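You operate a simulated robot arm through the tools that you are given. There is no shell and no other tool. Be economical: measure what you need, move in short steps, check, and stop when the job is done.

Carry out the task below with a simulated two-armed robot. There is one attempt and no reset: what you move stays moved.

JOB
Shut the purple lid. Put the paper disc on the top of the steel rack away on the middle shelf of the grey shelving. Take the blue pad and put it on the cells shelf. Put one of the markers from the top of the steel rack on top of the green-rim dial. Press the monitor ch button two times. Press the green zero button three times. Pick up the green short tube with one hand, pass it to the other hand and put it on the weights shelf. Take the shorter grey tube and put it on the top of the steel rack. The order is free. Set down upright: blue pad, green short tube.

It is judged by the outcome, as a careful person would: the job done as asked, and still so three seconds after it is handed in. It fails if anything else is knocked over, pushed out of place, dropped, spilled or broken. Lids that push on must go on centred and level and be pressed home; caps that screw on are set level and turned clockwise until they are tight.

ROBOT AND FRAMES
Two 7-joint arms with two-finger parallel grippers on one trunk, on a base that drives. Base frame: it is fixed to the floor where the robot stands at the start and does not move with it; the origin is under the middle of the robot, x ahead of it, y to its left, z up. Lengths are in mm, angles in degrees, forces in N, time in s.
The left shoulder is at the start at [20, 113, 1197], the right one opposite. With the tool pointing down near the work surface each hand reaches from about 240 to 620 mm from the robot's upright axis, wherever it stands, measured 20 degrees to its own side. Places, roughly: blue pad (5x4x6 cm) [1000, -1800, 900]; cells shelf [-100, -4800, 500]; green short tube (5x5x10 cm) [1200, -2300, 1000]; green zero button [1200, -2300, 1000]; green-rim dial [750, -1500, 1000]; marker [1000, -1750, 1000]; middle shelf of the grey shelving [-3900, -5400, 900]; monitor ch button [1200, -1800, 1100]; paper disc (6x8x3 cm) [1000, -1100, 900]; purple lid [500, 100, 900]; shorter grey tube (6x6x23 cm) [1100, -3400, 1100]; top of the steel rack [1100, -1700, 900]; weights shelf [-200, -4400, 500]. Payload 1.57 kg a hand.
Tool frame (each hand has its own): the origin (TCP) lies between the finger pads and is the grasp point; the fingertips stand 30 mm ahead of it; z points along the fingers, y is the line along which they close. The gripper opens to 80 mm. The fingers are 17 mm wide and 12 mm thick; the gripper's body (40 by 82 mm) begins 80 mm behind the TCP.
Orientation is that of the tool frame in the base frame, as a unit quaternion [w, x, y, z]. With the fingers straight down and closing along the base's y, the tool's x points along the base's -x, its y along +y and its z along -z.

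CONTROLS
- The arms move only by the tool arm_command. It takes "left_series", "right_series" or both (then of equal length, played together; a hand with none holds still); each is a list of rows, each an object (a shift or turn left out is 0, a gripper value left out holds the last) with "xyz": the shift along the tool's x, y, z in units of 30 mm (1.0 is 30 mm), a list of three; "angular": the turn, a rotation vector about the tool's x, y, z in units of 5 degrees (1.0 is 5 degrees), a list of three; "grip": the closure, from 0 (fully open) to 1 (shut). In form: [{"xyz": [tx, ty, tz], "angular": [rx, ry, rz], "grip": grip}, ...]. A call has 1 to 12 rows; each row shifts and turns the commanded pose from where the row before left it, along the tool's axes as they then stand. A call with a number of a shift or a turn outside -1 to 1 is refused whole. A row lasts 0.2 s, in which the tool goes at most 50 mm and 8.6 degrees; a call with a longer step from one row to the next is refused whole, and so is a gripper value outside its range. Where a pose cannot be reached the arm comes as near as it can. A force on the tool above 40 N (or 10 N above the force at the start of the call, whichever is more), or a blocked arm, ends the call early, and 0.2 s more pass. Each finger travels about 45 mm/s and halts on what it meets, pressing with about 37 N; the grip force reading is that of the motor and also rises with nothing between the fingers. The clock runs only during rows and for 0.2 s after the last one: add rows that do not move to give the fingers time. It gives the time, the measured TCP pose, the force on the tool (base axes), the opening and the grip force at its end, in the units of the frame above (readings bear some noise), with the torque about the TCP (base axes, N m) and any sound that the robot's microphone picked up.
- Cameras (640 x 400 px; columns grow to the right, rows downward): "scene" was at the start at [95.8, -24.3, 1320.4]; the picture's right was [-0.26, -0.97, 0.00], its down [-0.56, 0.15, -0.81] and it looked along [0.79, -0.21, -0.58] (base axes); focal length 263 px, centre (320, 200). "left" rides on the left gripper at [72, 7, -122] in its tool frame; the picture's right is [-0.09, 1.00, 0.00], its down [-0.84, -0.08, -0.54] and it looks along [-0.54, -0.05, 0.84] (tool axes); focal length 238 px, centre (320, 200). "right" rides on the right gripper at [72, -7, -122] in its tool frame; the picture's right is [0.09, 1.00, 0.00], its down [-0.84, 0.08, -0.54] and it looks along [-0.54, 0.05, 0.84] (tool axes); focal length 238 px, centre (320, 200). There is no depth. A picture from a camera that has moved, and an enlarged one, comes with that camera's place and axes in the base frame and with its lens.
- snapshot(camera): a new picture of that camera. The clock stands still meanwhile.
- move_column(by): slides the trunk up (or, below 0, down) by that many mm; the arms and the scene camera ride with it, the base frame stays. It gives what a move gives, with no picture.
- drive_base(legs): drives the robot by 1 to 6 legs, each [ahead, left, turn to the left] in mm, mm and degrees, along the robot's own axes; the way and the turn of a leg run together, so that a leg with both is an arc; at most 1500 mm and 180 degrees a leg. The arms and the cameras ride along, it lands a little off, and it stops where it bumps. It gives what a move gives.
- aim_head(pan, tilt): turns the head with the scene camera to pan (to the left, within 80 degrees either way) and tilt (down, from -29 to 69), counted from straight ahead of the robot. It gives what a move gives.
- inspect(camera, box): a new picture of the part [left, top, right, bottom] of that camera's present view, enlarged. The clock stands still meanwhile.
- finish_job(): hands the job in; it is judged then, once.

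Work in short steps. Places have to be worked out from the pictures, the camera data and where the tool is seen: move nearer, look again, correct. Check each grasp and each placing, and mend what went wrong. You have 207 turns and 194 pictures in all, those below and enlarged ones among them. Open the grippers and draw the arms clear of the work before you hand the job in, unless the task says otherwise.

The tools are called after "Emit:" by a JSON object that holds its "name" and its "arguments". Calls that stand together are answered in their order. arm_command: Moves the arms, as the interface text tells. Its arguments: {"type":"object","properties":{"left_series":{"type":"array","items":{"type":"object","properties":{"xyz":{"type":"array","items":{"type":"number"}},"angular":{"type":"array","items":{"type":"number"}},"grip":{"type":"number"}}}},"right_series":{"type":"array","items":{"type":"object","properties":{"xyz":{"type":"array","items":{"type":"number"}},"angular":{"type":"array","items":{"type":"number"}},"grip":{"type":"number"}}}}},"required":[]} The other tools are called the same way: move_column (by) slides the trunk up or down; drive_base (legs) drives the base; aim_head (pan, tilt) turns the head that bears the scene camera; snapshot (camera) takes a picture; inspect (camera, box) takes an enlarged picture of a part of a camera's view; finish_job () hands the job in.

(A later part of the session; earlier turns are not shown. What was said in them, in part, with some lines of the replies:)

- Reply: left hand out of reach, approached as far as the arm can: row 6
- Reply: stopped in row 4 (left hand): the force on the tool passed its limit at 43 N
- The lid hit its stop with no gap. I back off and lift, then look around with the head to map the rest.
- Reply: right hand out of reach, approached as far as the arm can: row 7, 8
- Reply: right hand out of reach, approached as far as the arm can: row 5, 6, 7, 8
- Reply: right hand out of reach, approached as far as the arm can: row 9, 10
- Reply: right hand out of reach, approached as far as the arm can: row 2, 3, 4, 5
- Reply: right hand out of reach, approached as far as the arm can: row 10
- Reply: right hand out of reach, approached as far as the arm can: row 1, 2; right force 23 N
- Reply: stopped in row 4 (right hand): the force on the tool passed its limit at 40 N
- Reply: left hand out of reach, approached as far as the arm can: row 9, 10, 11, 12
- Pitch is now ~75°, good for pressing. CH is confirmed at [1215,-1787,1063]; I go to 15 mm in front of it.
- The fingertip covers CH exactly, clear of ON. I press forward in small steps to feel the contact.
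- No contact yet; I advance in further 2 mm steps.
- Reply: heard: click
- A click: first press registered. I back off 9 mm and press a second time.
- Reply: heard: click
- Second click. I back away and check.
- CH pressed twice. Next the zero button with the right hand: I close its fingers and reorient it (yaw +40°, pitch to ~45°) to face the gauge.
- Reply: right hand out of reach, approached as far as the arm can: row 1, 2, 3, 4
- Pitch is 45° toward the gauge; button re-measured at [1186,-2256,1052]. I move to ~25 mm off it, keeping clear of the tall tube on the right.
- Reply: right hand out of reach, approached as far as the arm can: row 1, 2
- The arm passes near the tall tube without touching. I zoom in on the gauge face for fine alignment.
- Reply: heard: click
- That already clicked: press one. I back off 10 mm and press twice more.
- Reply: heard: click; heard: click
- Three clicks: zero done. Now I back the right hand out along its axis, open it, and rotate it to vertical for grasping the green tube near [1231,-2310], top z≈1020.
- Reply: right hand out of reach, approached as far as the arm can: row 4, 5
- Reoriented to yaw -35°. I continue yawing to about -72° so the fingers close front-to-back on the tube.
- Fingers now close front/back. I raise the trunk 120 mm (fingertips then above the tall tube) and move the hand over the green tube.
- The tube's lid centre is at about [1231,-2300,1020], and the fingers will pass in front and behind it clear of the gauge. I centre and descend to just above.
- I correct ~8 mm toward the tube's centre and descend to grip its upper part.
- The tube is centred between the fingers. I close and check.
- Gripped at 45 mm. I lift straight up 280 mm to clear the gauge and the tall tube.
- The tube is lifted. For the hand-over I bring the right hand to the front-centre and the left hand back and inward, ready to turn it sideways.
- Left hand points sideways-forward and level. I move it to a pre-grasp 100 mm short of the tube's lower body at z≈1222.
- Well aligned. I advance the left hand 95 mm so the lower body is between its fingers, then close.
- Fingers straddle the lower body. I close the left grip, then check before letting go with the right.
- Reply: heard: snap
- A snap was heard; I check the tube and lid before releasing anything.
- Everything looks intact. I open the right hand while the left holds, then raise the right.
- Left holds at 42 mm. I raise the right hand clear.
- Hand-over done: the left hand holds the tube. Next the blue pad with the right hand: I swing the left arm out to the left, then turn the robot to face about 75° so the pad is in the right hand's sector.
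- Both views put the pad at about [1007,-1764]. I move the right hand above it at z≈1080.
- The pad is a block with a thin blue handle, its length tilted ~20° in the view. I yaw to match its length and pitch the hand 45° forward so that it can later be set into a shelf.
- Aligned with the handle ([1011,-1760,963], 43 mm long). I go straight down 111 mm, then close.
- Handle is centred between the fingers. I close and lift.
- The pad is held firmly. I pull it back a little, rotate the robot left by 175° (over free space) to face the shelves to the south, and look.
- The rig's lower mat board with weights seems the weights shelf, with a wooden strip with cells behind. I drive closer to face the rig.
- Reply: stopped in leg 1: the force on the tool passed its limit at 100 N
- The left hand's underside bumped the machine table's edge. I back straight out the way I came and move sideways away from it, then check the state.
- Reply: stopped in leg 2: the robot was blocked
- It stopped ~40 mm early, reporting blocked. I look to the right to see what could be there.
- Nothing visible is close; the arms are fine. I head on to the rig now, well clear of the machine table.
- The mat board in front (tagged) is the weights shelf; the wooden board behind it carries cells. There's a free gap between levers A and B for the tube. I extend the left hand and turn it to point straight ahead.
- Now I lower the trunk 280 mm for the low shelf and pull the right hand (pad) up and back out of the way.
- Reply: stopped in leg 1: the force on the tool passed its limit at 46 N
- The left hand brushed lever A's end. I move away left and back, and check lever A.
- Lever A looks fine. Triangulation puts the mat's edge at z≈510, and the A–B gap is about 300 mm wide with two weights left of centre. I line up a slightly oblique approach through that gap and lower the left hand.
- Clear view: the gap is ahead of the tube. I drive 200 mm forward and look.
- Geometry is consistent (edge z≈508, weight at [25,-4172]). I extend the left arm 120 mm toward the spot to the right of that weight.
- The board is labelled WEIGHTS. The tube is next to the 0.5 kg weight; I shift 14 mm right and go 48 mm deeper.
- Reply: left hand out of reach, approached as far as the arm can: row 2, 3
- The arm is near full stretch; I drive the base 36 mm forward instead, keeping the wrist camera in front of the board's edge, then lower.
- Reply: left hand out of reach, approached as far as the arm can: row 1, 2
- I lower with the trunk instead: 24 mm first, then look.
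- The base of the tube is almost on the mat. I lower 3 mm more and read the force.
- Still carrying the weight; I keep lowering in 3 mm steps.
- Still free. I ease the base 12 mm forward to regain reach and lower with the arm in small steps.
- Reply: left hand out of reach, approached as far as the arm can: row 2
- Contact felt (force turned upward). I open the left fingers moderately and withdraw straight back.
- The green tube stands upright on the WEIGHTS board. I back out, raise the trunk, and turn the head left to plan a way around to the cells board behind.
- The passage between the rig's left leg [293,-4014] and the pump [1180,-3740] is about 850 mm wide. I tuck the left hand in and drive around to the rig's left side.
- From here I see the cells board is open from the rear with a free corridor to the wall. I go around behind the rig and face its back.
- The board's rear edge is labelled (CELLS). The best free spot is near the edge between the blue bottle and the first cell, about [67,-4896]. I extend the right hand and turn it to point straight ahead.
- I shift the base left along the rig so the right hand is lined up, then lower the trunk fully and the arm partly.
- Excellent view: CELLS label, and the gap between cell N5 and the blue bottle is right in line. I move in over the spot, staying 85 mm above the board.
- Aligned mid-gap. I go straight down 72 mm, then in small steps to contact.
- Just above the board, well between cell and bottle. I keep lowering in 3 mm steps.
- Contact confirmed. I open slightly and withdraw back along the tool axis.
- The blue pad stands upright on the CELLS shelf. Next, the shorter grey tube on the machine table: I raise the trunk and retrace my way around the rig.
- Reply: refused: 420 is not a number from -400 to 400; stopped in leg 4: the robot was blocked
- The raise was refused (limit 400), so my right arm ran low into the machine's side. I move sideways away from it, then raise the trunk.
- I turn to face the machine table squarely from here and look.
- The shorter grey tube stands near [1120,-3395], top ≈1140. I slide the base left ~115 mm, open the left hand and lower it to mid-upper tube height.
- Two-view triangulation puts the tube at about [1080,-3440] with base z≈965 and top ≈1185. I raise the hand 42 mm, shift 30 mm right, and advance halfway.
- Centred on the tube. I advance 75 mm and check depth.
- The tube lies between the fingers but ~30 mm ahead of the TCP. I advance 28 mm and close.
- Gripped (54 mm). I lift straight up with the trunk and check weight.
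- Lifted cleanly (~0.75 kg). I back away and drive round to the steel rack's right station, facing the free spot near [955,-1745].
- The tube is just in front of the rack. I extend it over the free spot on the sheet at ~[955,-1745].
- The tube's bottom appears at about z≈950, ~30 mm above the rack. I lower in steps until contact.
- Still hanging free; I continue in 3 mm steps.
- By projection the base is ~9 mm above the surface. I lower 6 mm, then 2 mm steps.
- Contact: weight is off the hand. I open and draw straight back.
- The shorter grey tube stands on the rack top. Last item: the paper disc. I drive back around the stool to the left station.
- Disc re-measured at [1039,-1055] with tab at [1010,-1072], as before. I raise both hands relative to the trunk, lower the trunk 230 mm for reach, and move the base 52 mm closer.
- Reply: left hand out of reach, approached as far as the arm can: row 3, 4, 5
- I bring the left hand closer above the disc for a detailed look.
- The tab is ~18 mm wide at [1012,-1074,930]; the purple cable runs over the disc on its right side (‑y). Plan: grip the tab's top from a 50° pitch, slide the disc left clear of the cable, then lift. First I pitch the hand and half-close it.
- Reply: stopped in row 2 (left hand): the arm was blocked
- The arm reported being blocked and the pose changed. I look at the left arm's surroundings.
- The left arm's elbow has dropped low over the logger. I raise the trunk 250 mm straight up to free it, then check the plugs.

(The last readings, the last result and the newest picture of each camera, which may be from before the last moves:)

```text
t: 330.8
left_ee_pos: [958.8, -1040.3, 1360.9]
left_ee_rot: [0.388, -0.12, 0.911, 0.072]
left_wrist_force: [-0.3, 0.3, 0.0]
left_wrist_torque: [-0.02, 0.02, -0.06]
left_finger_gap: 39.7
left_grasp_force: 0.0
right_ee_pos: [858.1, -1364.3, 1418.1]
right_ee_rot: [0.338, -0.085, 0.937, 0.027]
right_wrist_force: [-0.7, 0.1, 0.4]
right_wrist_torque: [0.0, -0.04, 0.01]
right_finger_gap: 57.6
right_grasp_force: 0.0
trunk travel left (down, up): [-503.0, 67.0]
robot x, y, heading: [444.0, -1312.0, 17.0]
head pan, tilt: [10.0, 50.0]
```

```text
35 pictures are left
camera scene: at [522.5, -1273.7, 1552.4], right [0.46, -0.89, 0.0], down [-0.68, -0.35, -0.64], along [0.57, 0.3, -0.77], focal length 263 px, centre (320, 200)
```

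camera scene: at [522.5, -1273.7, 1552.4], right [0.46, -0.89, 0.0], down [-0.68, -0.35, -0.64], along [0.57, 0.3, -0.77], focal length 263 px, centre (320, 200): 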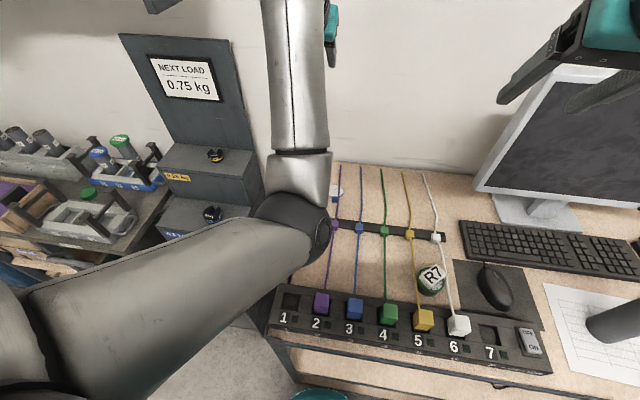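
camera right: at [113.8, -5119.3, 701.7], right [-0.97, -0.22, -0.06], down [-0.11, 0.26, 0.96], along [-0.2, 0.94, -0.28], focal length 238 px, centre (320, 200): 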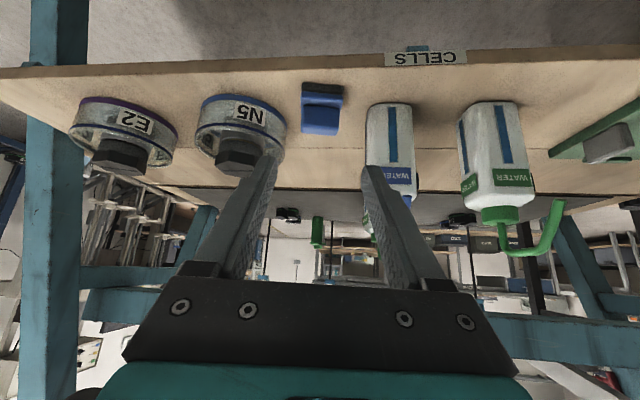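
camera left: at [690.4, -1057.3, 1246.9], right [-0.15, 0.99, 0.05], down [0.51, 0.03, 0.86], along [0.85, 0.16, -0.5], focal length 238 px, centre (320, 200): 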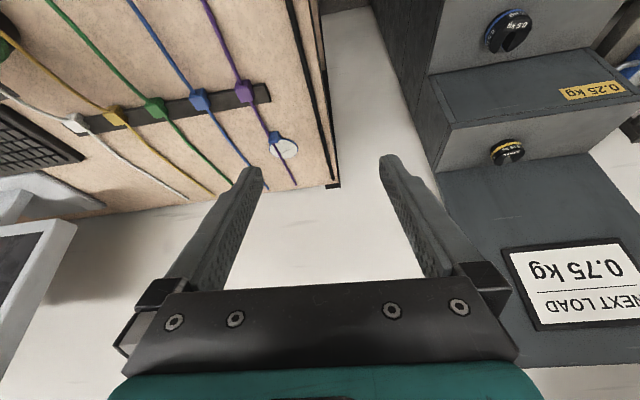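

All plugs, R7 and the tube are undisturbed. With the trunk high the elbow stays up; I lower the left hand to 60 mm above the tab.

Emit:
{"name": "arm_command", "arguments": {"left_series": [{"xyz": [0.757, -0.208, 0.85]}, {"xyz": [0.757, -0.208, 0.85]}, {"xyz": [0.757, -0.208, 0.85]}, {"xyz": [0.757, -0.208, 0.85]}, {"xyz": [0.757, -0.208, 0.85]}, {"xyz": [0.757, -0.208, 0.85]}, {"xyz": [0.757, -0.208, 0.85]}, {"xyz": [0.757, -0.208, 0.85]}, {"xyz": [0.757, -0.208, 0.85]}, {"xyz": [0.757, -0.208, 0.85]}, {}]}}

Emit:
{"name": "snapshot", "arguments": {"camera": "left"}}

Emit:
{"name": "snapshot", "arguments": {"camera": "scene"}}

```text
t: 333.1
left_ee_pos: [995.5, -1075.4, 1011.8]
left_ee_rot: [0.383, -0.118, 0.913, 0.078]
left_wrist_force: [-1.2, 0.2, 0.0]
left_wrist_torque: [0.0, 0.0, -0.03]
left_finger_gap: 40.2
left_grasp_force: 0.0
right_ee_pos: [857.2, -1365.3, 1419.0]
right_ee_rot: [0.338, -0.085, 0.937, 0.028]
right_wrist_force: [0.0, -0.1, -0.6]
right_wrist_torque: [-0.05, 0.01, 0.0]
right_finger_gap: 57.4
right_grasp_force: 0.1
trunk travel left (down, up): [-503.0, 67.0]
robot x, y, heading: [440.3, -1307.2, 17.2]
head pan, tilt: [10.0, 50.0]
```

```text
34 pictures are left
camera left: at [859.5, -1109.2, 1045.7], right [-0.21, 0.97, 0.12], down [0.22, -0.07, 0.97], along [0.95, 0.23, -0.2], focal length 238 px, centre (320, 200)
```

left: 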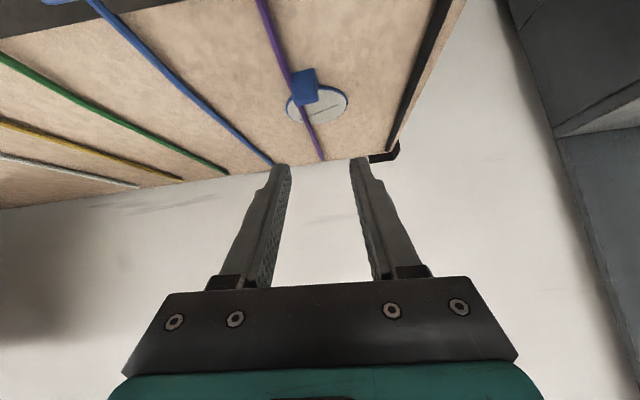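

```text
33 pictures are left
camera scene: at [522.5, -1273.8, 1552.4], right [0.46, -0.89, 0.0], down [-0.68, -0.35, -0.64], along [0.57, 0.29, -0.77], focal length 263 px, centre (320, 200)
```

scene: 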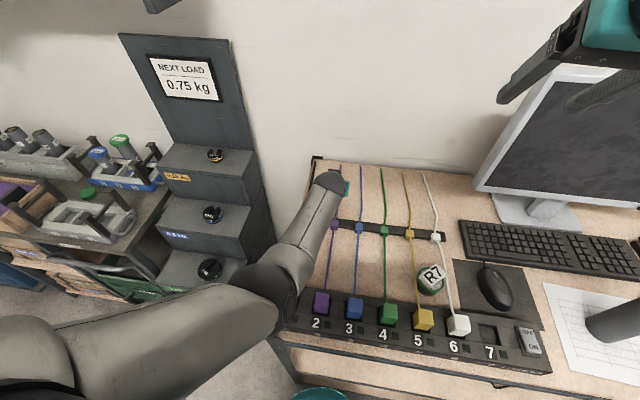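

I descend 35 mm toward the tab with a 5 mm sideways correction and look close-up.

Emit:
{"name": "arm_command", "arguments": {"left_series": [{"xyz": [0.44, -0.1, 0.4]}, {"xyz": [0.44, -0.08, 0.4]}, {}]}}

Emit:
{"name": "inspect", "arguments": {"camera": "left", "box": [240, 60, 400, 190]}}

```text
t: 333.9
left_ee_pos: [999.3, -1091.8, 981.6]
left_ee_rot: [0.387, -0.119, 0.912, 0.066]
left_wrist_force: [-0.4, -0.3, 0.3]
left_wrist_torque: [-0.05, -0.02, 0.0]
left_finger_gap: 40.0
left_grasp_force: 0.1
right_ee_pos: [857.9, -1365.3, 1419.0]
right_ee_rot: [0.337, -0.084, 0.937, 0.027]
right_wrist_force: [-0.2, -0.1, -0.1]
right_wrist_torque: [0.0, -0.02, -0.01]
right_finger_gap: 57.5
right_grasp_force: 0.1
trunk travel left (down, up): [-503.0, 67.0]
robot x, y, heading: [443.0, -1308.1, 17.2]
head pan, tilt: [10.0, 50.0]
```

```text
3.08 times, centred on (320, 125) of left
camera zoom: at [864.3, -1125.3, 1014.1], right [-0.21, 0.97, 0.1], down [0.21, -0.05, 0.98], along [0.96, 0.22, -0.19], focal length 733 px, centre (320, 431)
```

zoom: 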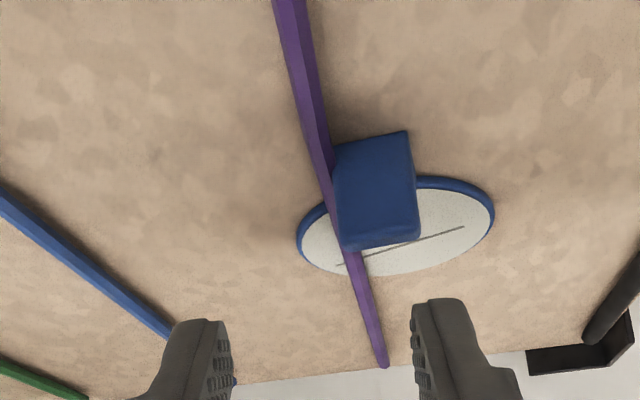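

The hand drifted ~14 mm right. I correct left and descend the last 24 mm.

Emit:
{"name": "arm_command", "arguments": {"left_series": [{"xyz": [0, 0.48, 0]}, {"xyz": [0.28, 0, 0.3]}, {"xyz": [0.28, 0, 0.29]}, {}]}}

Emit:
{"name": "inspect", "arguments": {"camera": "left", "box": [240, 80, 400, 210]}}

```text
t: 334.9
left_ee_pos: [995.5, -1076.0, 957.0]
left_ee_rot: [0.386, -0.119, 0.912, 0.067]
left_wrist_force: [0.3, 0.8, 0.9]
left_wrist_torque: [-0.01, -0.01, -0.01]
left_finger_gap: 40.2
left_grasp_force: 0.0
right_ee_pos: [858.6, -1364.7, 1417.9]
right_ee_rot: [0.338, -0.085, 0.937, 0.028]
right_wrist_force: [0.2, -0.4, 0.1]
right_wrist_torque: [-0.02, 0.0, 0.0]
right_finger_gap: 57.6
right_grasp_force: 0.1
trunk travel left (down, up): [-503.0, 67.0]
robot x, y, heading: [442.6, -1308.2, 17.3]
head pan, tilt: [10.0, 50.0]
```

```text
3.08 times, centred on (320, 145) of left
camera zoom: at [859.9, -1109.4, 990.1], right [-0.2, 0.97, 0.1], down [0.21, -0.05, 0.98], along [0.96, 0.22, -0.19], focal length 733 px, centre (320, 369)
```

zoom: 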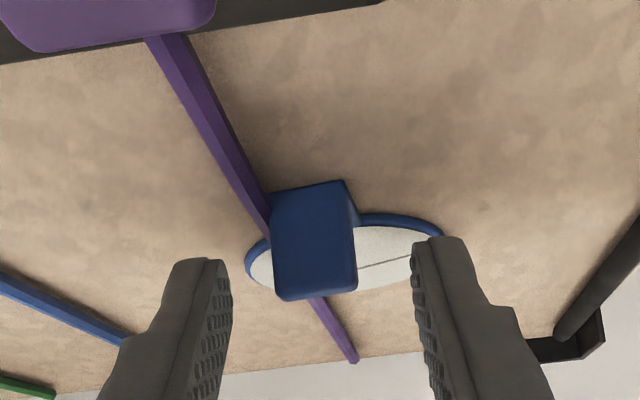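

The tab is between the fingertips with ~13 mm overlap, above the cable. I close gently and check.

Emit:
{"name": "arm_command", "arguments": {"left_series": [{"grip": 1}, {"grip": 1}, {"grip": 1}, {"grip": 1}]}}

Emit:
{"name": "inspect", "arguments": {"camera": "left", "box": [240, 80, 400, 210]}}

```text
t: 335.9
left_ee_pos: [995.9, -1076.9, 957.5]
left_ee_rot: [0.387, -0.118, 0.912, 0.068]
left_wrist_force: [0.0, -0.5, 0.9]
left_wrist_torque: [-0.04, -0.12, 0.02]
left_finger_gap: 15.1
left_grasp_force: 31.5
right_ee_pos: [857.1, -1365.8, 1419.4]
right_ee_rot: [0.337, -0.085, 0.937, 0.028]
right_wrist_force: [0.2, 0.4, -0.1]
right_wrist_torque: [0.0, 0.04, -0.01]
right_finger_gap: 57.5
right_grasp_force: 0.1
trunk travel left (down, up): [-503.0, 67.0]
robot x, y, heading: [441.2, -1310.5, 17.3]
head pan, tilt: [10.0, 50.0]
```

```text
3.08 times, centred on (320, 145) of left
camera zoom: at [860.1, -1109.3, 990.3], right [-0.2, 0.97, 0.1], down [0.21, -0.05, 0.98], along [0.96, 0.22, -0.19], focal length 733 px, centre (320, 369)
```

zoom: 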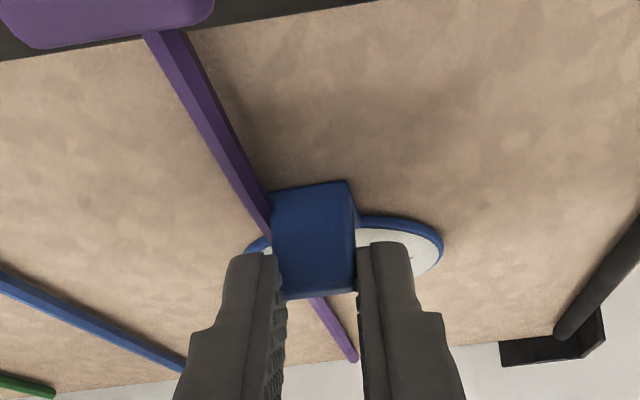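

Gripped (15 mm). I slide the disc 26 mm to the left (+y), out from under the cable, keeping it flat.

Emit:
{"name": "arm_command", "arguments": {"left_series": [{"xyz": [0, 0.28, 0]}, {"xyz": [0, 0.28, 0]}, {"xyz": [0, 0.3, 0]}, {}]}}

Emit:
{"name": "inspect", "arguments": {"camera": "left", "box": [240, 80, 400, 210]}}

```text
t: 336.9
left_ee_pos: [988.6, -1050.1, 957.3]
left_ee_rot: [0.386, -0.118, 0.912, 0.068]
left_wrist_force: [0.1, -0.3, -0.2]
left_wrist_torque: [0.0, -0.08, 0.02]
left_finger_gap: 16.1
left_grasp_force: 31.3
right_ee_pos: [858.4, -1365.0, 1418.3]
right_ee_rot: [0.338, -0.085, 0.937, 0.028]
right_wrist_force: [0.5, -0.6, -0.6]
right_wrist_torque: [0.0, 0.02, 0.01]
right_finger_gap: 57.5
right_grasp_force: 0.0
trunk travel left (down, up): [-503.0, 67.0]
robot x, y, heading: [446.1, -1310.7, 17.4]
head pan, tilt: [10.0, 50.0]
```

```text
3.08 times, centred on (320, 145) of left
camera zoom: at [853.5, -1084.6, 990.4], right [-0.21, 0.97, 0.1], down [0.21, -0.05, 0.98], along [0.96, 0.22, -0.19], focal length 733 px, centre (320, 369)
```

zoom: 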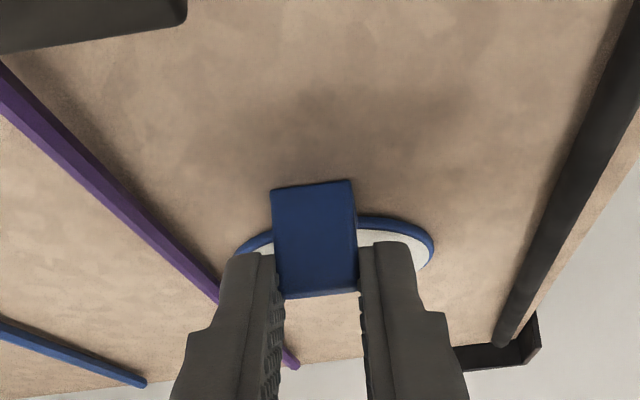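

The disc is clear of the cable. I lift 90 mm and check.

Emit:
{"name": "arm_command", "arguments": {"left_series": [{"xyz": [-0.36, 0, -0.35]}, {"xyz": [-0.72, 0, -0.69]}, {"xyz": [-0.72, 0, -0.69]}, {"xyz": [-0.72, 0, -0.69]}, {}]}}

Emit:
{"name": "snapshot", "arguments": {"camera": "left"}}

```text
t: 338.1
left_ee_pos: [990.5, -1054.5, 1062.6]
left_ee_rot: [0.385, -0.119, 0.913, 0.068]
left_wrist_force: [0.4, -0.1, 0.3]
left_wrist_torque: [0.01, 0.0, 0.03]
left_finger_gap: 16.0
left_grasp_force: 32.1
right_ee_pos: [859.0, -1366.2, 1418.3]
right_ee_rot: [0.337, -0.085, 0.937, 0.028]
right_wrist_force: [0.0, -0.8, -0.1]
right_wrist_torque: [0.0, 0.02, -0.03]
right_finger_gap: 57.5
right_grasp_force: 0.1
trunk travel left (down, up): [-503.0, 67.0]
robot x, y, heading: [444.2, -1312.9, 16.9]
head pan, tilt: [10.0, 50.0]
```

```text
28 pictures are left
camera left: at [854.6, -1088.7, 1095.2], right [-0.21, 0.97, 0.1], down [0.21, -0.05, 0.98], along [0.96, 0.22, -0.2], focal length 238 px, centre (320, 200)
```

left: 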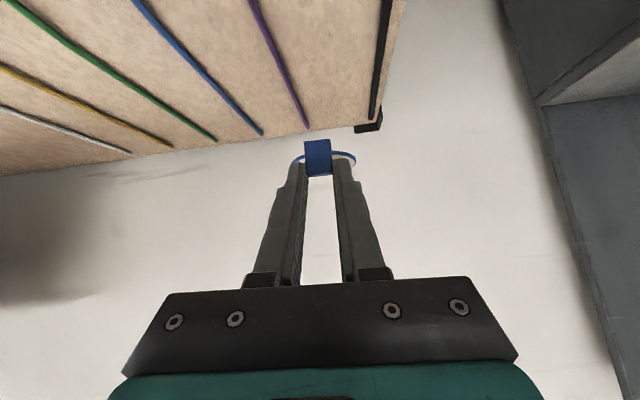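

The disc is held. I back away from the rack and then tuck the left arm in once clear.

Emit:
{"name": "drive_base", "arguments": {"legs": [[-481, 14, 0]]}}

Emit:
{"name": "arm_command", "arguments": {"left_series": [{"xyz": [0.69, 0, -0.72]}, {"xyz": [0.69, 0, -0.72]}, {"xyz": [0.69, 0, -0.72]}, {"xyz": [0.69, 0, -0.72]}, {"xyz": [0.69, 0, -0.72]}, {}]}}

Emit:
{"name": "drive_base", "arguments": {"legs": [[-163, -535, 0], [-120, -1000, 0], [0, 0, -152]]}}

Emit:
{"name": "aim_head", "arguments": {"pan": 0, "tilt": 15}}

Emit:
{"name": "snapshot", "arguments": {"camera": "scene"}}

```text
t: 341.0
left_ee_pos: [530.4, -1185.4, 1062.9]
left_ee_rot: [0.386, -0.117, 0.912, 0.068]
left_wrist_force: [-0.2, -0.4, 0.6]
left_wrist_torque: [0.02, 0.01, -0.01]
left_finger_gap: 16.3
left_grasp_force: 31.8
right_ee_pos: [397.3, -1495.0, 1419.0]
right_ee_rot: [0.338, -0.083, 0.937, 0.027]
right_wrist_force: [0.9, 0.3, -0.5]
right_wrist_torque: [-0.02, -0.01, -0.02]
right_finger_gap: 57.6
right_grasp_force: 0.0
trunk travel left (down, up): [-503.0, 67.0]
robot x, y, heading: [-15.3, -1437.7, 16.8]
head pan, tilt: [10.0, 50.0]
```

```text
t: 342.0
left_ee_pos: [486.6, -1174.0, 1162.3]
left_ee_rot: [0.472, -0.113, 0.869, 0.1]
left_wrist_force: [-0.2, 0.7, 0.2]
left_wrist_torque: [0.01, 0.01, 0.02]
left_finger_gap: 16.3
left_grasp_force: 32.0
right_ee_pos: [397.6, -1493.8, 1418.9]
right_ee_rot: [0.338, -0.084, 0.937, 0.028]
right_wrist_force: [-0.2, -0.1, 0.6]
right_wrist_torque: [0.03, 0.0, 0.04]
right_finger_gap: 57.5
right_grasp_force: 0.0
trunk travel left (down, up): [-503.0, 67.0]
robot x, y, heading: [-15.4, -1439.4, 17.2]
head pan, tilt: [10.0, 50.0]
stopped in row 4 (left hand): the arm was blocked; the commanded pose is now the measured one
```

```text
t: 356.2
left_ee_pos: [-164.7, -3455.9, 1161.2]
left_ee_rot: [0.211, 0.816, 0.318, -0.434]
left_wrist_force: [0.5, 0.7, 0.8]
left_wrist_torque: [0.0, 0.04, -0.02]
left_finger_gap: 16.1
left_grasp_force: 31.6
right_ee_pos: [-234.0, -3130.4, 1418.2]
right_ee_rot: [0.107, 0.89, 0.305, -0.322]
right_wrist_force: [-0.1, 0.3, -0.4]
right_wrist_torque: [0.0, -0.01, -0.06]
right_finger_gap: 57.7
right_grasp_force: 0.3
trunk travel left (down, up): [-503.0, 67.0]
robot x, y, heading: [157.5, -2985.8, -135.3]
head pan, tilt: [10.0, 50.0]
```

```text
t: 357.3
left_ee_pos: [-163.9, -3456.8, 1160.3]
left_ee_rot: [0.211, 0.816, 0.318, -0.434]
left_wrist_force: [-0.1, -0.1, -0.8]
left_wrist_torque: [-0.03, -0.01, 0.0]
left_finger_gap: 16.3
left_grasp_force: 32.0
right_ee_pos: [-234.6, -3129.7, 1418.3]
right_ee_rot: [0.107, 0.89, 0.305, -0.322]
right_wrist_force: [-0.3, 0.2, -1.1]
right_wrist_torque: [-0.03, -0.02, 0.02]
right_finger_gap: 57.6
right_grasp_force: 0.1
trunk travel left (down, up): [-503.0, 67.0]
robot x, y, heading: [159.7, -2987.6, -135.5]
head pan, tilt: [0.0, 15.0]
```

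```text
27 pictures are left
camera scene: at [86.6, -3061.9, 1606.0], right [-0.7, 0.71, 0.0], down [0.18, 0.18, -0.97], along [-0.69, -0.68, -0.26], focal length 263 px, centre (320, 200)
```

scene: 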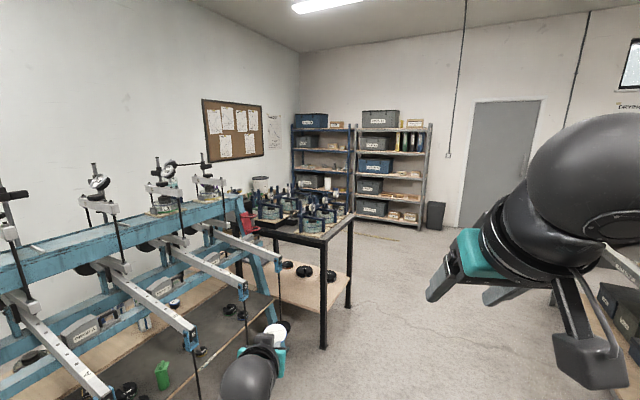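

The way to the shelving is open, passing right of the black table. I drive there in stages and face the grey unit.

Emit:
{"name": "drive_base", "arguments": {"legs": [[948, -433, 0], [948, -433, 0], [830, 0, 0], [830, 0, 0], [0, 0, -26.5]]}}

Emit:
{"name": "aim_head", "arguments": {"pan": 0, "tilt": 25}}

Emit:
{"name": "snapshot", "arguments": {"camera": "scene"}}

```text
t: 377.1
left_ee_pos: [-3505.2, -5160.5, 1161.8]
left_ee_rot: [0.104, 0.868, 0.119, -0.471]
left_wrist_force: [-0.1, -0.2, 0.6]
left_wrist_torque: [0.0, -0.02, -0.01]
left_finger_gap: 16.6
left_grasp_force: 31.5
right_ee_pos: [-3419.8, -4839.2, 1418.2]
right_ee_rot: [0.029, 0.937, 0.088, -0.338]
right_wrist_force: [0.7, -0.1, 0.3]
right_wrist_torque: [-0.01, -0.02, -0.01]
right_finger_gap: 57.5
right_grasp_force: 0.0
trunk travel left (down, up): [-503.0, 67.0]
robot x, y, heading: [-3002.6, -4889.5, -162.1]
head pan, tilt: [0.0, 15.0]
```

```text
t: 377.8
left_ee_pos: [-3505.1, -5161.0, 1162.2]
left_ee_rot: [0.104, 0.868, 0.118, -0.471]
left_wrist_force: [-1.1, 0.3, -0.1]
left_wrist_torque: [-0.01, -0.02, -0.02]
left_finger_gap: 16.4
left_grasp_force: 31.9
right_ee_pos: [-3418.3, -4840.2, 1418.4]
right_ee_rot: [0.029, 0.937, 0.088, -0.337]
right_wrist_force: [0.1, -0.2, 0.4]
right_wrist_torque: [0.02, 0.01, -0.01]
right_finger_gap: 57.6
right_grasp_force: 0.0
trunk travel left (down, up): [-503.0, 67.0]
robot x, y, heading: [-3005.2, -4891.7, -162.4]
head pan, tilt: [0.0, 25.0]
```

```text
26 pictures are left
camera scene: at [-3100.5, -4923.8, 1589.9], right [-0.3, 0.95, 0.0], down [0.4, 0.13, -0.91], along [-0.86, -0.27, -0.42], focal length 263 px, centre (320, 200)
```

scene: 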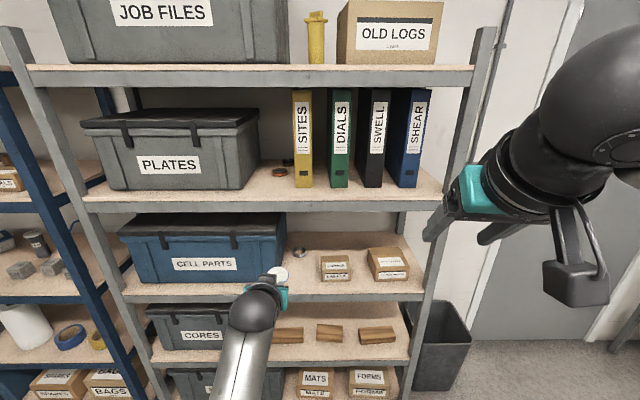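

The middle shelf (with the CELL PARTS bin) has a free ~130 mm gap between the bin and the first small box. I restore the grasp pitch so the disc is level, lower the hand to ~1000, and move the base 200 mm in.

Emit:
{"name": "arm_command", "arguments": {"left_series": [{"angular": [0, 1, 0]}, {"angular": [0, 1, 0]}, {"angular": [0, 0.28, 0]}, {"xyz": [0.72, 0, 0.69]}, {"xyz": [0.72, 0, 0.69]}, {"xyz": [0.72, 0, 0.69]}, {"xyz": [0.72, 0, 0.69]}, {"xyz": [0.72, 0, 0.69]}, {}]}}

Emit:
{"name": "snapshot", "arguments": {"camera": "left"}}

```text
t: 379.8
left_ee_pos: [-3502.4, -5170.1, 1011.9]
left_ee_rot: [0.09, 0.911, 0.128, -0.382]
left_wrist_force: [-0.2, 0.3, -1.0]
left_wrist_torque: [0.0, 0.01, 0.03]
left_finger_gap: 16.3
left_grasp_force: 31.8
right_ee_pos: [-3418.2, -4840.0, 1419.3]
right_ee_rot: [0.03, 0.937, 0.089, -0.338]
right_wrist_force: [-0.5, -0.3, 0.1]
right_wrist_torque: [0.03, -0.03, -0.02]
right_finger_gap: 57.6
right_grasp_force: 0.0
trunk travel left (down, up): [-503.0, 67.0]
robot x, y, heading: [-3003.9, -4892.9, -162.1]
head pan, tilt: [0.0, 25.0]
```

```text
25 pictures are left
camera left: at [-3370.6, -5134.7, 1044.5], right [0.24, -0.96, 0.13], down [-0.22, 0.08, 0.97], along [-0.95, -0.26, -0.2], focal length 238 px, centre (320, 200)
```

left: 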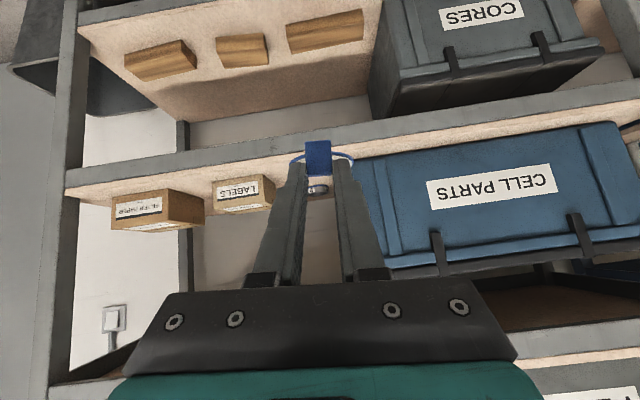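

From both cameras: shelf edge z≈901 at the expected depth, and gap centre lateral estimated. I drive the base in 185 mm with a 43 mm sideways shift, hand still 70 mm above the shelf.

Emit:
{"name": "drive_base", "arguments": {"legs": [[185, -43, 0]]}}

Emit:
{"name": "snapshot", "arguments": {"camera": "left"}}

Emit:
{"name": "snapshot", "arguments": {"camera": "scene"}}

```text
t: 381.4
left_ee_pos: [-3690.9, -5185.3, 1010.8]
left_ee_rot: [0.092, 0.911, 0.127, -0.382]
left_wrist_force: [1.0, 0.7, 0.0]
left_wrist_torque: [0.0, 0.0, 0.01]
left_finger_gap: 16.1
left_grasp_force: 31.8
right_ee_pos: [-3607.6, -4853.9, 1417.4]
right_ee_rot: [0.028, 0.937, 0.088, -0.338]
right_wrist_force: [-0.7, -0.3, -0.1]
right_wrist_torque: [0.01, -0.05, 0.01]
right_finger_gap: 57.3
right_grasp_force: 0.0
trunk travel left (down, up): [-503.0, 67.0]
robot x, y, heading: [-3196.6, -4905.3, -162.7]
head pan, tilt: [0.0, 25.0]
```

```text
24 pictures are left
camera left: at [-3559.6, -5149.4, 1044.5], right [0.24, -0.96, 0.13], down [-0.22, 0.08, 0.97], along [-0.94, -0.26, -0.2], focal length 238 px, centre (320, 200)
```

left: 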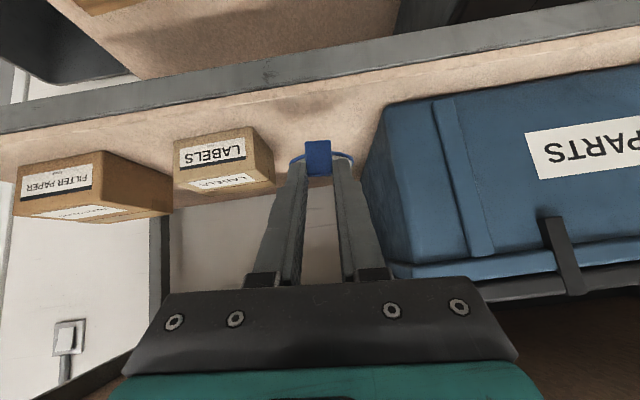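

```text
23 pictures are left
camera scene: at [-3289.8, -4938.5, 1589.8], right [-0.3, 0.95, 0.0], down [0.4, 0.13, -0.91], along [-0.86, -0.27, -0.42], focal length 263 px, centre (320, 200)
```

scene: 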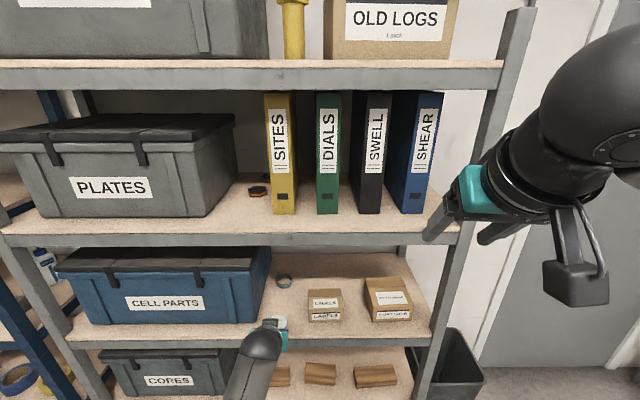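

The disc hangs right between the bin and the LABELS box. I move it forward 44 mm and down to just above the shelf.

Emit:
{"name": "arm_command", "arguments": {"left_series": [{"xyz": [-0.3, -0.04, 0.8]}, {"xyz": [0.3, -0.04, 0.8]}, {"xyz": [0.5, -0.04, 0.8]}, {}]}}

Emit:
{"name": "snapshot", "arguments": {"camera": "left"}}

```text
t: 382.4
left_ee_pos: [-3730.6, -5197.5, 951.9]
left_ee_rot: [0.091, 0.911, 0.128, -0.382]
left_wrist_force: [0.1, -0.1, -0.2]
left_wrist_torque: [-0.01, 0.01, 0.0]
left_finger_gap: 16.2
left_grasp_force: 32.2
right_ee_pos: [-3606.5, -4854.1, 1419.5]
right_ee_rot: [0.029, 0.937, 0.088, -0.337]
right_wrist_force: [-0.7, -0.5, 0.5]
right_wrist_torque: [0.01, 0.04, 0.01]
right_finger_gap: 57.4
right_grasp_force: 0.1
trunk travel left (down, up): [-503.0, 67.0]
robot x, y, heading: [-3192.2, -4903.7, -162.6]
head pan, tilt: [0.0, 25.0]
```

```text
22 pictures are left
camera left: at [-3598.1, -5161.9, 984.9], right [0.24, -0.96, 0.13], down [-0.22, 0.08, 0.97], along [-0.95, -0.26, -0.19], focal length 238 px, centre (320, 200)
```

left: 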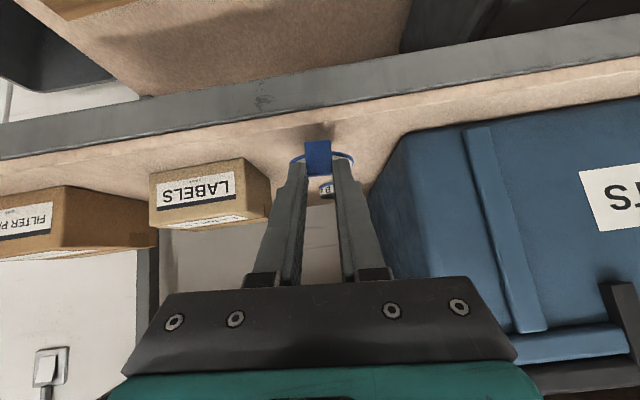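

Shadow close beneath. I lower in 3 mm steps until contact.

Emit:
{"name": "arm_command", "arguments": {"left_series": [{"xyz": [0.072, 0, 0.069]}, {"xyz": [0.072, 0, 0.069]}, {"xyz": [0.072, 0, 0.069]}, {}]}}

Emit:
{"name": "inspect", "arguments": {"camera": "left", "box": [240, 80, 400, 220]}}

```text
t: 383.4
left_ee_pos: [-3728.7, -5198.9, 946.0]
left_ee_rot: [0.091, 0.911, 0.128, -0.382]
left_wrist_force: [0.5, -0.5, 0.3]
left_wrist_torque: [-0.01, -0.02, 0.0]
left_finger_gap: 16.4
left_grasp_force: 31.3
left hand out of reach, approached as far as the arm can: row 3
right_ee_pos: [-3607.7, -4853.4, 1417.6]
right_ee_rot: [0.029, 0.937, 0.088, -0.337]
right_wrist_force: [-0.3, -0.6, 0.5]
right_wrist_torque: [0.02, 0.04, 0.0]
right_finger_gap: 57.5
right_grasp_force: 0.1
trunk travel left (down, up): [-503.0, 67.0]
robot x, y, heading: [-3193.0, -4907.6, -162.4]
head pan, tilt: [0.0, 25.0]
```

```text
2.86 times, centred on (320, 150) of left
camera zoom: at [-3596.6, -5163.4, 978.8], right [0.24, -0.96, 0.13], down [-0.22, 0.08, 0.97], along [-0.95, -0.26, -0.2], focal length 681 px, centre (320, 343)
```

zoom: 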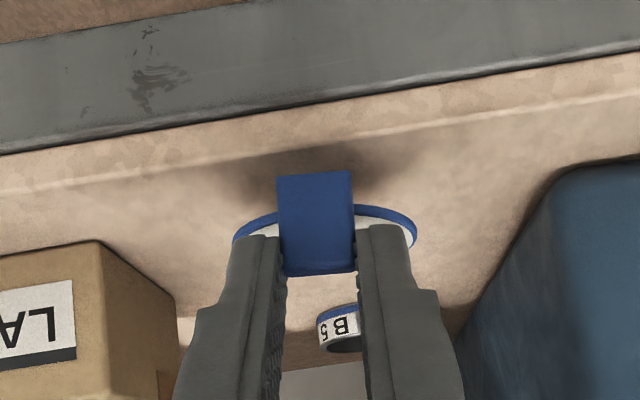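

Near the reach limit, so I finish lowering with the trunk in small steps.

Emit:
{"name": "move_column", "arguments": {"by": -5}}

Emit:
{"name": "move_column", "arguments": {"by": -3}}

```text
t: 383.9
left_ee_pos: [-3727.4, -5199.1, 940.9]
left_ee_rot: [0.09, 0.911, 0.126, -0.382]
left_wrist_force: [-1.9, -0.9, 0.5]
left_wrist_torque: [0.0, 0.0, 0.01]
left_finger_gap: 16.4
left_grasp_force: 31.9
right_ee_pos: [-3607.5, -4853.9, 1415.0]
right_ee_rot: [0.03, 0.937, 0.089, -0.338]
right_wrist_force: [0.0, -0.1, -0.7]
right_wrist_torque: [0.02, -0.01, -0.01]
right_finger_gap: 57.4
right_grasp_force: 0.0
trunk travel left (down, up): [-498.0, 72.0]
robot x, y, heading: [-3196.9, -4906.3, -162.5]
head pan, tilt: [0.0, 25.0]
```

```text
t: 384.4
left_ee_pos: [-3728.6, -5198.8, 937.0]
left_ee_rot: [0.09, 0.911, 0.126, -0.383]
left_wrist_force: [0.6, 0.6, 0.0]
left_wrist_torque: [-0.01, -0.02, 0.0]
left_finger_gap: 16.4
left_grasp_force: 31.7
right_ee_pos: [-3606.8, -4853.1, 1411.0]
right_ee_rot: [0.029, 0.937, 0.088, -0.338]
right_wrist_force: [-0.1, -0.9, -0.2]
right_wrist_torque: [0.02, 0.04, -0.01]
right_finger_gap: 57.7
right_grasp_force: 0.0
trunk travel left (down, up): [-495.0, 75.0]
robot x, y, heading: [-3189.3, -4907.5, -162.6]
head pan, tilt: [0.0, 25.0]
```

Emit:
{"name": "move_column", "arguments": {"by": -4}}

Emit:
{"name": "move_column", "arguments": {"by": -4}}

Emit:
{"name": "inspect", "arguments": {"camera": "left", "box": [240, 80, 400, 220]}}

```text
t: 385.0
left_ee_pos: [-3729.0, -5199.3, 933.5]
left_ee_rot: [0.091, 0.911, 0.128, -0.382]
left_wrist_force: [0.4, -0.5, -0.3]
left_wrist_torque: [0.03, -0.01, -0.06]
left_finger_gap: 16.2
left_grasp_force: 31.4
right_ee_pos: [-3607.4, -4854.9, 1406.0]
right_ee_rot: [0.029, 0.937, 0.089, -0.337]
right_wrist_force: [0.5, -0.8, 0.3]
right_wrist_torque: [0.02, 0.03, -0.04]
right_finger_gap: 57.5
right_grasp_force: 0.0
trunk travel left (down, up): [-491.0, 79.0]
robot x, y, heading: [-3190.4, -4906.2, -162.4]
head pan, tilt: [0.0, 25.0]
```

```text
t: 385.5
left_ee_pos: [-3728.0, -5198.9, 930.2]
left_ee_rot: [0.09, 0.911, 0.127, -0.383]
left_wrist_force: [0.8, -0.7, 0.3]
left_wrist_torque: [-0.01, 0.04, 0.0]
left_finger_gap: 16.4
left_grasp_force: 32.0
right_ee_pos: [-3607.6, -4854.2, 1401.6]
right_ee_rot: [0.028, 0.937, 0.088, -0.337]
right_wrist_force: [-0.2, 0.2, 0.4]
right_wrist_torque: [-0.03, -0.01, 0.0]
right_finger_gap: 57.6
right_grasp_force: 0.0
trunk travel left (down, up): [-487.0, 83.0]
robot x, y, heading: [-3193.0, -4906.9, -162.6]
head pan, tilt: [0.0, 25.0]
```

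```text
2.86 times, centred on (320, 150) of left
camera zoom: at [-3596.5, -5163.3, 962.8], right [0.24, -0.96, 0.13], down [-0.22, 0.08, 0.97], along [-0.95, -0.26, -0.2], focal length 681 px, centre (320, 343)
```

zoom: 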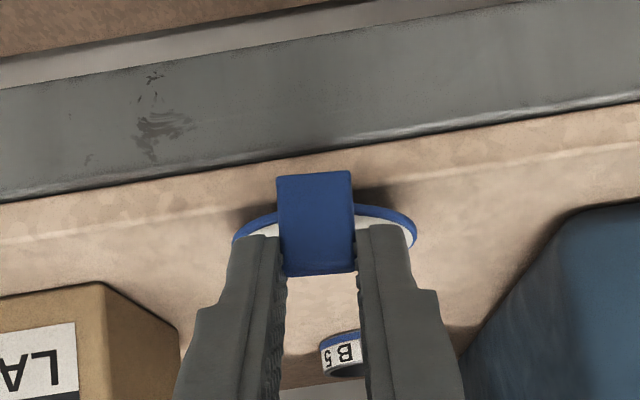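

The disc's tab is close to the shelf's front edge, so I lift 10 mm, move the base 28 mm further in, and then lower again.

Emit:
{"name": "move_column", "arguments": {"by": 10}}

Emit:
{"name": "drive_base", "arguments": {"legs": [[28, 0, 0]]}}

Emit:
{"name": "move_column", "arguments": {"by": -11}}

Emit:
{"name": "inspect", "arguments": {"camera": "left", "box": [240, 60, 400, 200]}}

```text
t: 386.1
left_ee_pos: [-3728.9, -5199.0, 940.3]
left_ee_rot: [0.091, 0.911, 0.128, -0.382]
left_wrist_force: [0.2, -0.8, -0.4]
left_wrist_torque: [0.01, 0.03, -0.01]
left_finger_gap: 16.5
left_grasp_force: 32.1
right_ee_pos: [-3609.4, -4853.6, 1413.1]
right_ee_rot: [0.029, 0.937, 0.088, -0.338]
right_wrist_force: [0.5, 0.0, 0.0]
right_wrist_torque: [0.0, -0.02, -0.01]
right_finger_gap: 57.5
right_grasp_force: 0.0
trunk travel left (down, up): [-497.0, 73.0]
robot x, y, heading: [-3189.5, -4903.7, -162.3]
head pan, tilt: [0.0, 25.0]
```

```text
t: 386.9
left_ee_pos: [-3754.5, -5207.2, 938.9]
left_ee_rot: [0.091, 0.911, 0.127, -0.381]
left_wrist_force: [0.7, 0.2, -1.2]
left_wrist_torque: [0.02, -0.01, 0.0]
left_finger_gap: 16.2
left_grasp_force: 31.8
right_ee_pos: [-3634.5, -4863.6, 1412.1]
right_ee_rot: [0.029, 0.937, 0.088, -0.337]
right_wrist_force: [-0.3, -0.7, 0.8]
right_wrist_torque: [-0.02, -0.02, -0.01]
right_finger_gap: 57.6
right_grasp_force: 0.1
trunk travel left (down, up): [-497.0, 73.0]
robot x, y, heading: [-3217.7, -4913.1, -162.6]
head pan, tilt: [0.0, 25.0]
```

```text
t: 387.5
left_ee_pos: [-3754.4, -5206.8, 927.9]
left_ee_rot: [0.091, 0.911, 0.127, -0.381]
left_wrist_force: [0.0, 0.2, -0.1]
left_wrist_torque: [0.0, -0.01, -0.02]
left_finger_gap: 16.2
left_grasp_force: 31.4
right_ee_pos: [-3633.6, -4862.3, 1402.0]
right_ee_rot: [0.029, 0.937, 0.088, -0.337]
right_wrist_force: [-0.4, -0.2, 0.3]
right_wrist_torque: [0.02, -0.01, -0.03]
right_finger_gap: 57.6
right_grasp_force: 0.1
trunk travel left (down, up): [-486.0, 84.0]
robot x, y, heading: [-3219.1, -4913.7, -162.2]
head pan, tilt: [0.0, 25.0]
```

```text
2.86 times, centred on (320, 130) of left
camera zoom: at [-3622.8, -5171.5, 961.4], right [0.24, -0.96, 0.13], down [-0.22, 0.08, 0.97], along [-0.95, -0.26, -0.2], focal length 681 px, centre (320, 400)
```

zoom: 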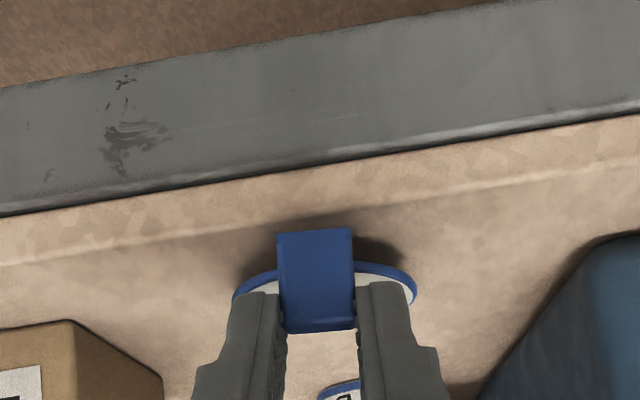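

Good margin from the edge now. I lower in 3 mm steps to contact.

Emit:
{"name": "move_column", "arguments": {"by": -3}}

Emit:
{"name": "move_column", "arguments": {"by": -3}}

Emit:
{"name": "move_column", "arguments": {"by": -3}}

```text
t: 388.0
left_ee_pos: [-3754.3, -5207.3, 925.0]
left_ee_rot: [0.09, 0.911, 0.127, -0.382]
left_wrist_force: [0.4, -0.4, -0.5]
left_wrist_torque: [0.0, -0.02, -0.02]
left_finger_gap: 16.4
left_grasp_force: 31.7
right_ee_pos: [-3633.8, -4862.5, 1399.5]
right_ee_rot: [0.029, 0.937, 0.088, -0.338]
right_wrist_force: [1.2, -0.2, -1.2]
right_wrist_torque: [0.02, 0.03, 0.0]
right_finger_gap: 57.6
right_grasp_force: 0.0
trunk travel left (down, up): [-483.0, 87.0]
robot x, y, heading: [-3218.3, -4915.1, -162.1]
head pan, tilt: [0.0, 25.0]
```

```text
t: 388.5
left_ee_pos: [-3754.7, -5205.5, 922.6]
left_ee_rot: [0.09, 0.911, 0.127, -0.381]
left_wrist_force: [-0.2, 0.1, -1.0]
left_wrist_torque: [-0.01, -0.05, 0.02]
left_finger_gap: 16.1
left_grasp_force: 31.8
right_ee_pos: [-3632.7, -4863.1, 1396.3]
right_ee_rot: [0.029, 0.937, 0.088, -0.338]
right_wrist_force: [-0.2, -0.2, 0.3]
right_wrist_torque: [0.03, -0.03, 0.03]
right_finger_gap: 57.4
right_grasp_force: 0.0
trunk travel left (down, up): [-480.0, 90.0]
robot x, y, heading: [-3220.0, -4914.8, -162.4]
head pan, tilt: [0.0, 25.0]
```

```text
t: 389.1
left_ee_pos: [-3753.8, -5208.0, 920.1]
left_ee_rot: [0.09, 0.911, 0.126, -0.383]
left_wrist_force: [0.8, 0.7, 1.3]
left_wrist_torque: [0.05, 0.04, 0.01]
left_finger_gap: 16.1
left_grasp_force: 31.8
right_ee_pos: [-3633.7, -4862.4, 1391.8]
right_ee_rot: [0.029, 0.937, 0.088, -0.337]
right_wrist_force: [0.4, 0.5, -0.3]
right_wrist_torque: [0.0, 0.01, 0.01]
right_finger_gap: 57.3
right_grasp_force: 0.1
trunk travel left (down, up): [-477.0, 93.0]
robot x, y, heading: [-3217.4, -4914.1, -162.1]
head pan, tilt: [0.0, 25.0]
```

Emit:
{"name": "move_column", "arguments": {"by": -2}}

Emit:
{"name": "inspect", "arguments": {"camera": "left", "box": [240, 60, 400, 200]}}

```text
t: 389.6
left_ee_pos: [-3754.6, -5207.3, 918.8]
left_ee_rot: [0.09, 0.91, 0.127, -0.384]
left_wrist_force: [1.5, -0.2, 5.7]
left_wrist_torque: [0.05, 0.28, -0.05]
left_finger_gap: 16.1
left_grasp_force: 31.4
right_ee_pos: [-3632.1, -4862.2, 1390.4]
right_ee_rot: [0.029, 0.937, 0.088, -0.338]
right_wrist_force: [0.5, 0.2, 0.1]
right_wrist_torque: [0.02, -0.01, -0.01]
right_finger_gap: 57.6
right_grasp_force: 0.0
trunk travel left (down, up): [-475.0, 95.0]
robot x, y, heading: [-3219.5, -4916.2, -162.6]
head pan, tilt: [0.0, 25.0]
```

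```text
2.86 times, centred on (320, 130) of left
camera zoom: at [-3623.1, -5171.6, 951.7], right [0.24, -0.96, 0.13], down [-0.22, 0.08, 0.97], along [-0.95, -0.26, -0.19], focal length 681 px, centre (320, 400)
```

zoom: 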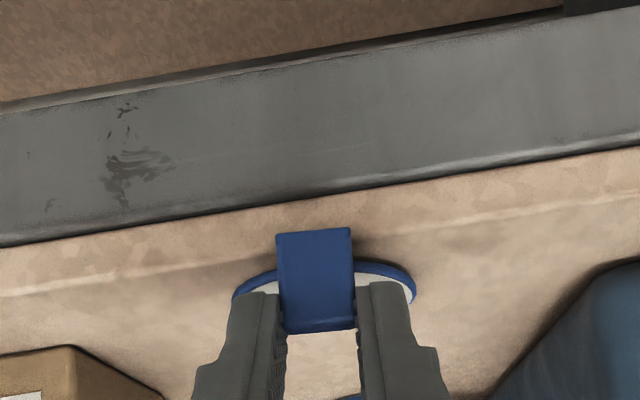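

Contact (≈6 N) with the disc fully on the board. I open and withdraw along the tool axis.

Emit:
{"name": "arm_command", "arguments": {"left_series": [{"grip": 0.5}, {"grip": 0.5}, {"grip": 0.5}, {"xyz": [0, 0, -0.4]}, {"xyz": [0, 0, -0.8]}, {"xyz": [0, 0, -0.8]}, {}]}}

Emit:
{"name": "snapshot", "arguments": {"camera": "left"}}

```text
t: 391.2
left_ee_pos: [-3713.1, -5191.7, 958.5]
left_ee_rot: [0.091, 0.911, 0.127, -0.381]
left_wrist_force: [0.5, 0.6, 1.1]
left_wrist_torque: [0.0, -0.01, -0.02]
left_finger_gap: 40.0
left_grasp_force: 0.0
left hand out of reach, approached as far as the arm can: row 4
right_ee_pos: [-3633.6, -4862.2, 1390.4]
right_ee_rot: [0.028, 0.937, 0.087, -0.337]
right_wrist_force: [-0.3, -0.8, 0.8]
right_wrist_torque: [0.03, 0.02, -0.01]
right_finger_gap: 57.6
right_grasp_force: 0.1
trunk travel left (down, up): [-475.0, 95.0]
robot x, y, heading: [-3220.2, -4911.5, -161.9]
head pan, tilt: [0.0, 25.0]
```

```text
17 pictures are left
camera left: at [-3582.0, -5155.9, 992.5], right [0.24, -0.96, 0.13], down [-0.23, 0.08, 0.97], along [-0.94, -0.26, -0.2], focal length 238 px, centre (320, 200)
```

left: 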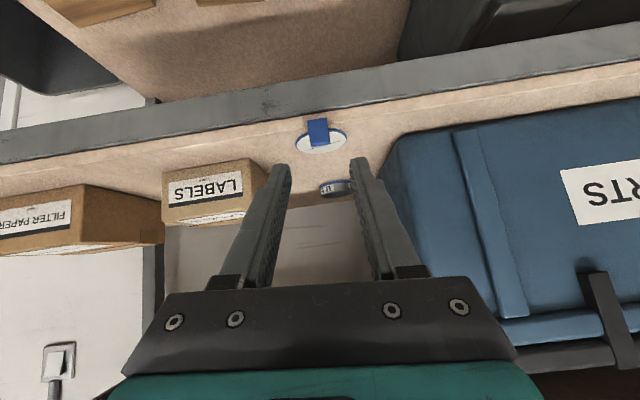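

I zoom in to confirm the disc lies flat and inside the edge.

Emit:
{"name": "inspect", "arguments": {"camera": "left", "box": [260, 80, 380, 200]}}

```text
3.33 times, centred on (320, 140) of left
camera zoom: at [-3582.0, -5155.9, 992.5], right [0.24, -0.96, 0.13], down [-0.23, 0.08, 0.97], along [-0.94, -0.26, -0.2], focal length 794 px, centre (320, 400)
```

zoom: 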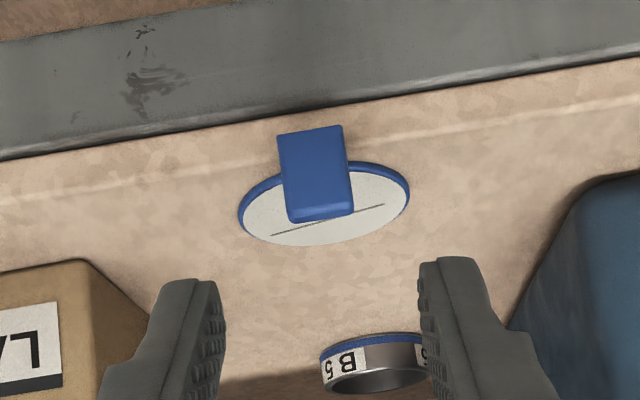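

The disc lies flat on the middle shelf, inside the edge. I back away, open both grippers and take a last look.

Emit:
{"name": "drive_base", "arguments": {"legs": [[-350, 0, 0]]}}

Emit:
{"name": "arm_command", "arguments": {"left_series": [{"grip": 0}, {"grip": 0}, {}], "right_series": [{"grip": 0}, {"grip": 0}, {}]}}

Emit:
{"name": "snapshot", "arguments": {"camera": "scene"}}

```text
t: 393.4
left_ee_pos: [-3380.4, -5086.9, 960.9]
left_ee_rot: [0.09, 0.911, 0.128, -0.382]
left_wrist_force: [0.0, -1.1, -0.1]
left_wrist_torque: [0.01, 0.01, 0.02]
left_finger_gap: 40.2
left_grasp_force: 0.1
right_ee_pos: [-3299.5, -4756.0, 1390.3]
right_ee_rot: [0.029, 0.937, 0.088, -0.338]
right_wrist_force: [0.9, -0.6, 0.0]
right_wrist_torque: [0.02, 0.03, 0.0]
right_finger_gap: 57.6
right_grasp_force: 0.1
trunk travel left (down, up): [-475.0, 95.0]
robot x, y, heading: [-2886.0, -4808.6, -162.2]
head pan, tilt: [0.0, 25.0]
```

```text
t: 394.2
left_ee_pos: [-3379.6, -5085.6, 958.1]
left_ee_rot: [0.091, 0.911, 0.128, -0.382]
left_wrist_force: [-0.7, -0.4, 0.3]
left_wrist_torque: [0.01, -0.01, -0.01]
left_finger_gap: 79.8
left_grasp_force: 0.1
right_ee_pos: [-3301.2, -4757.2, 1389.9]
right_ee_rot: [0.029, 0.937, 0.088, -0.338]
right_wrist_force: [0.2, -0.6, -0.1]
right_wrist_torque: [-0.01, 0.0, 0.01]
right_finger_gap: 80.0
right_grasp_force: 0.0
trunk travel left (down, up): [-475.0, 95.0]
robot x, y, heading: [-2883.7, -4808.5, -162.4]
head pan, tilt: [0.0, 25.0]
```

```text
15 pictures are left
camera scene: at [-2981.8, -4840.8, 1561.8], right [-0.3, 0.95, 0.0], down [0.4, 0.13, -0.91], along [-0.86, -0.28, -0.42], focal length 263 px, centre (320, 200)
```

scene: 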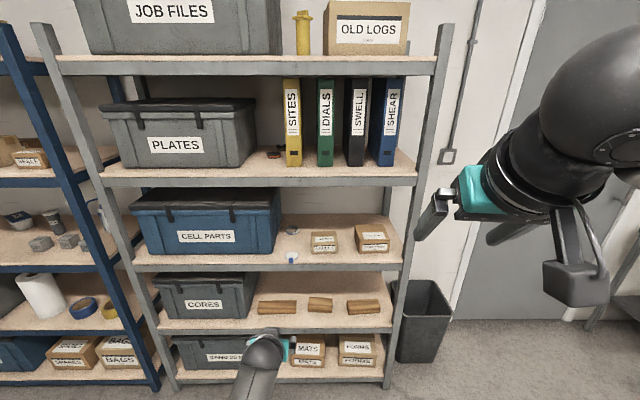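

The disc sits on the middle shelf beside the CELL PARTS bin and everything else there is undisturbed. Both hands are open and clear of the work, so I hand the job in.

Emit:
{"name": "finish_job", "arguments": {}}

```text
The job is handed in.
```

All eight tasks are done and the job is handed in, but I bumped equipment four times on the way.

- **Bumps:** the left hand hit the machine table's edge and brushed one lever of the blue rig. The right arm ran into the machine's side, and the left arm's elbow came down low over the logger. I saw nothing moved or knocked over afterwards, though I had no close before-and-after view of the machine.
- **Unexplained stop:** the base was also stopped short once near the stool. I could not see what blocked it.
- **Snap:** I heard a snap while passing the green tube between hands, and the tube looked intact afterwards.
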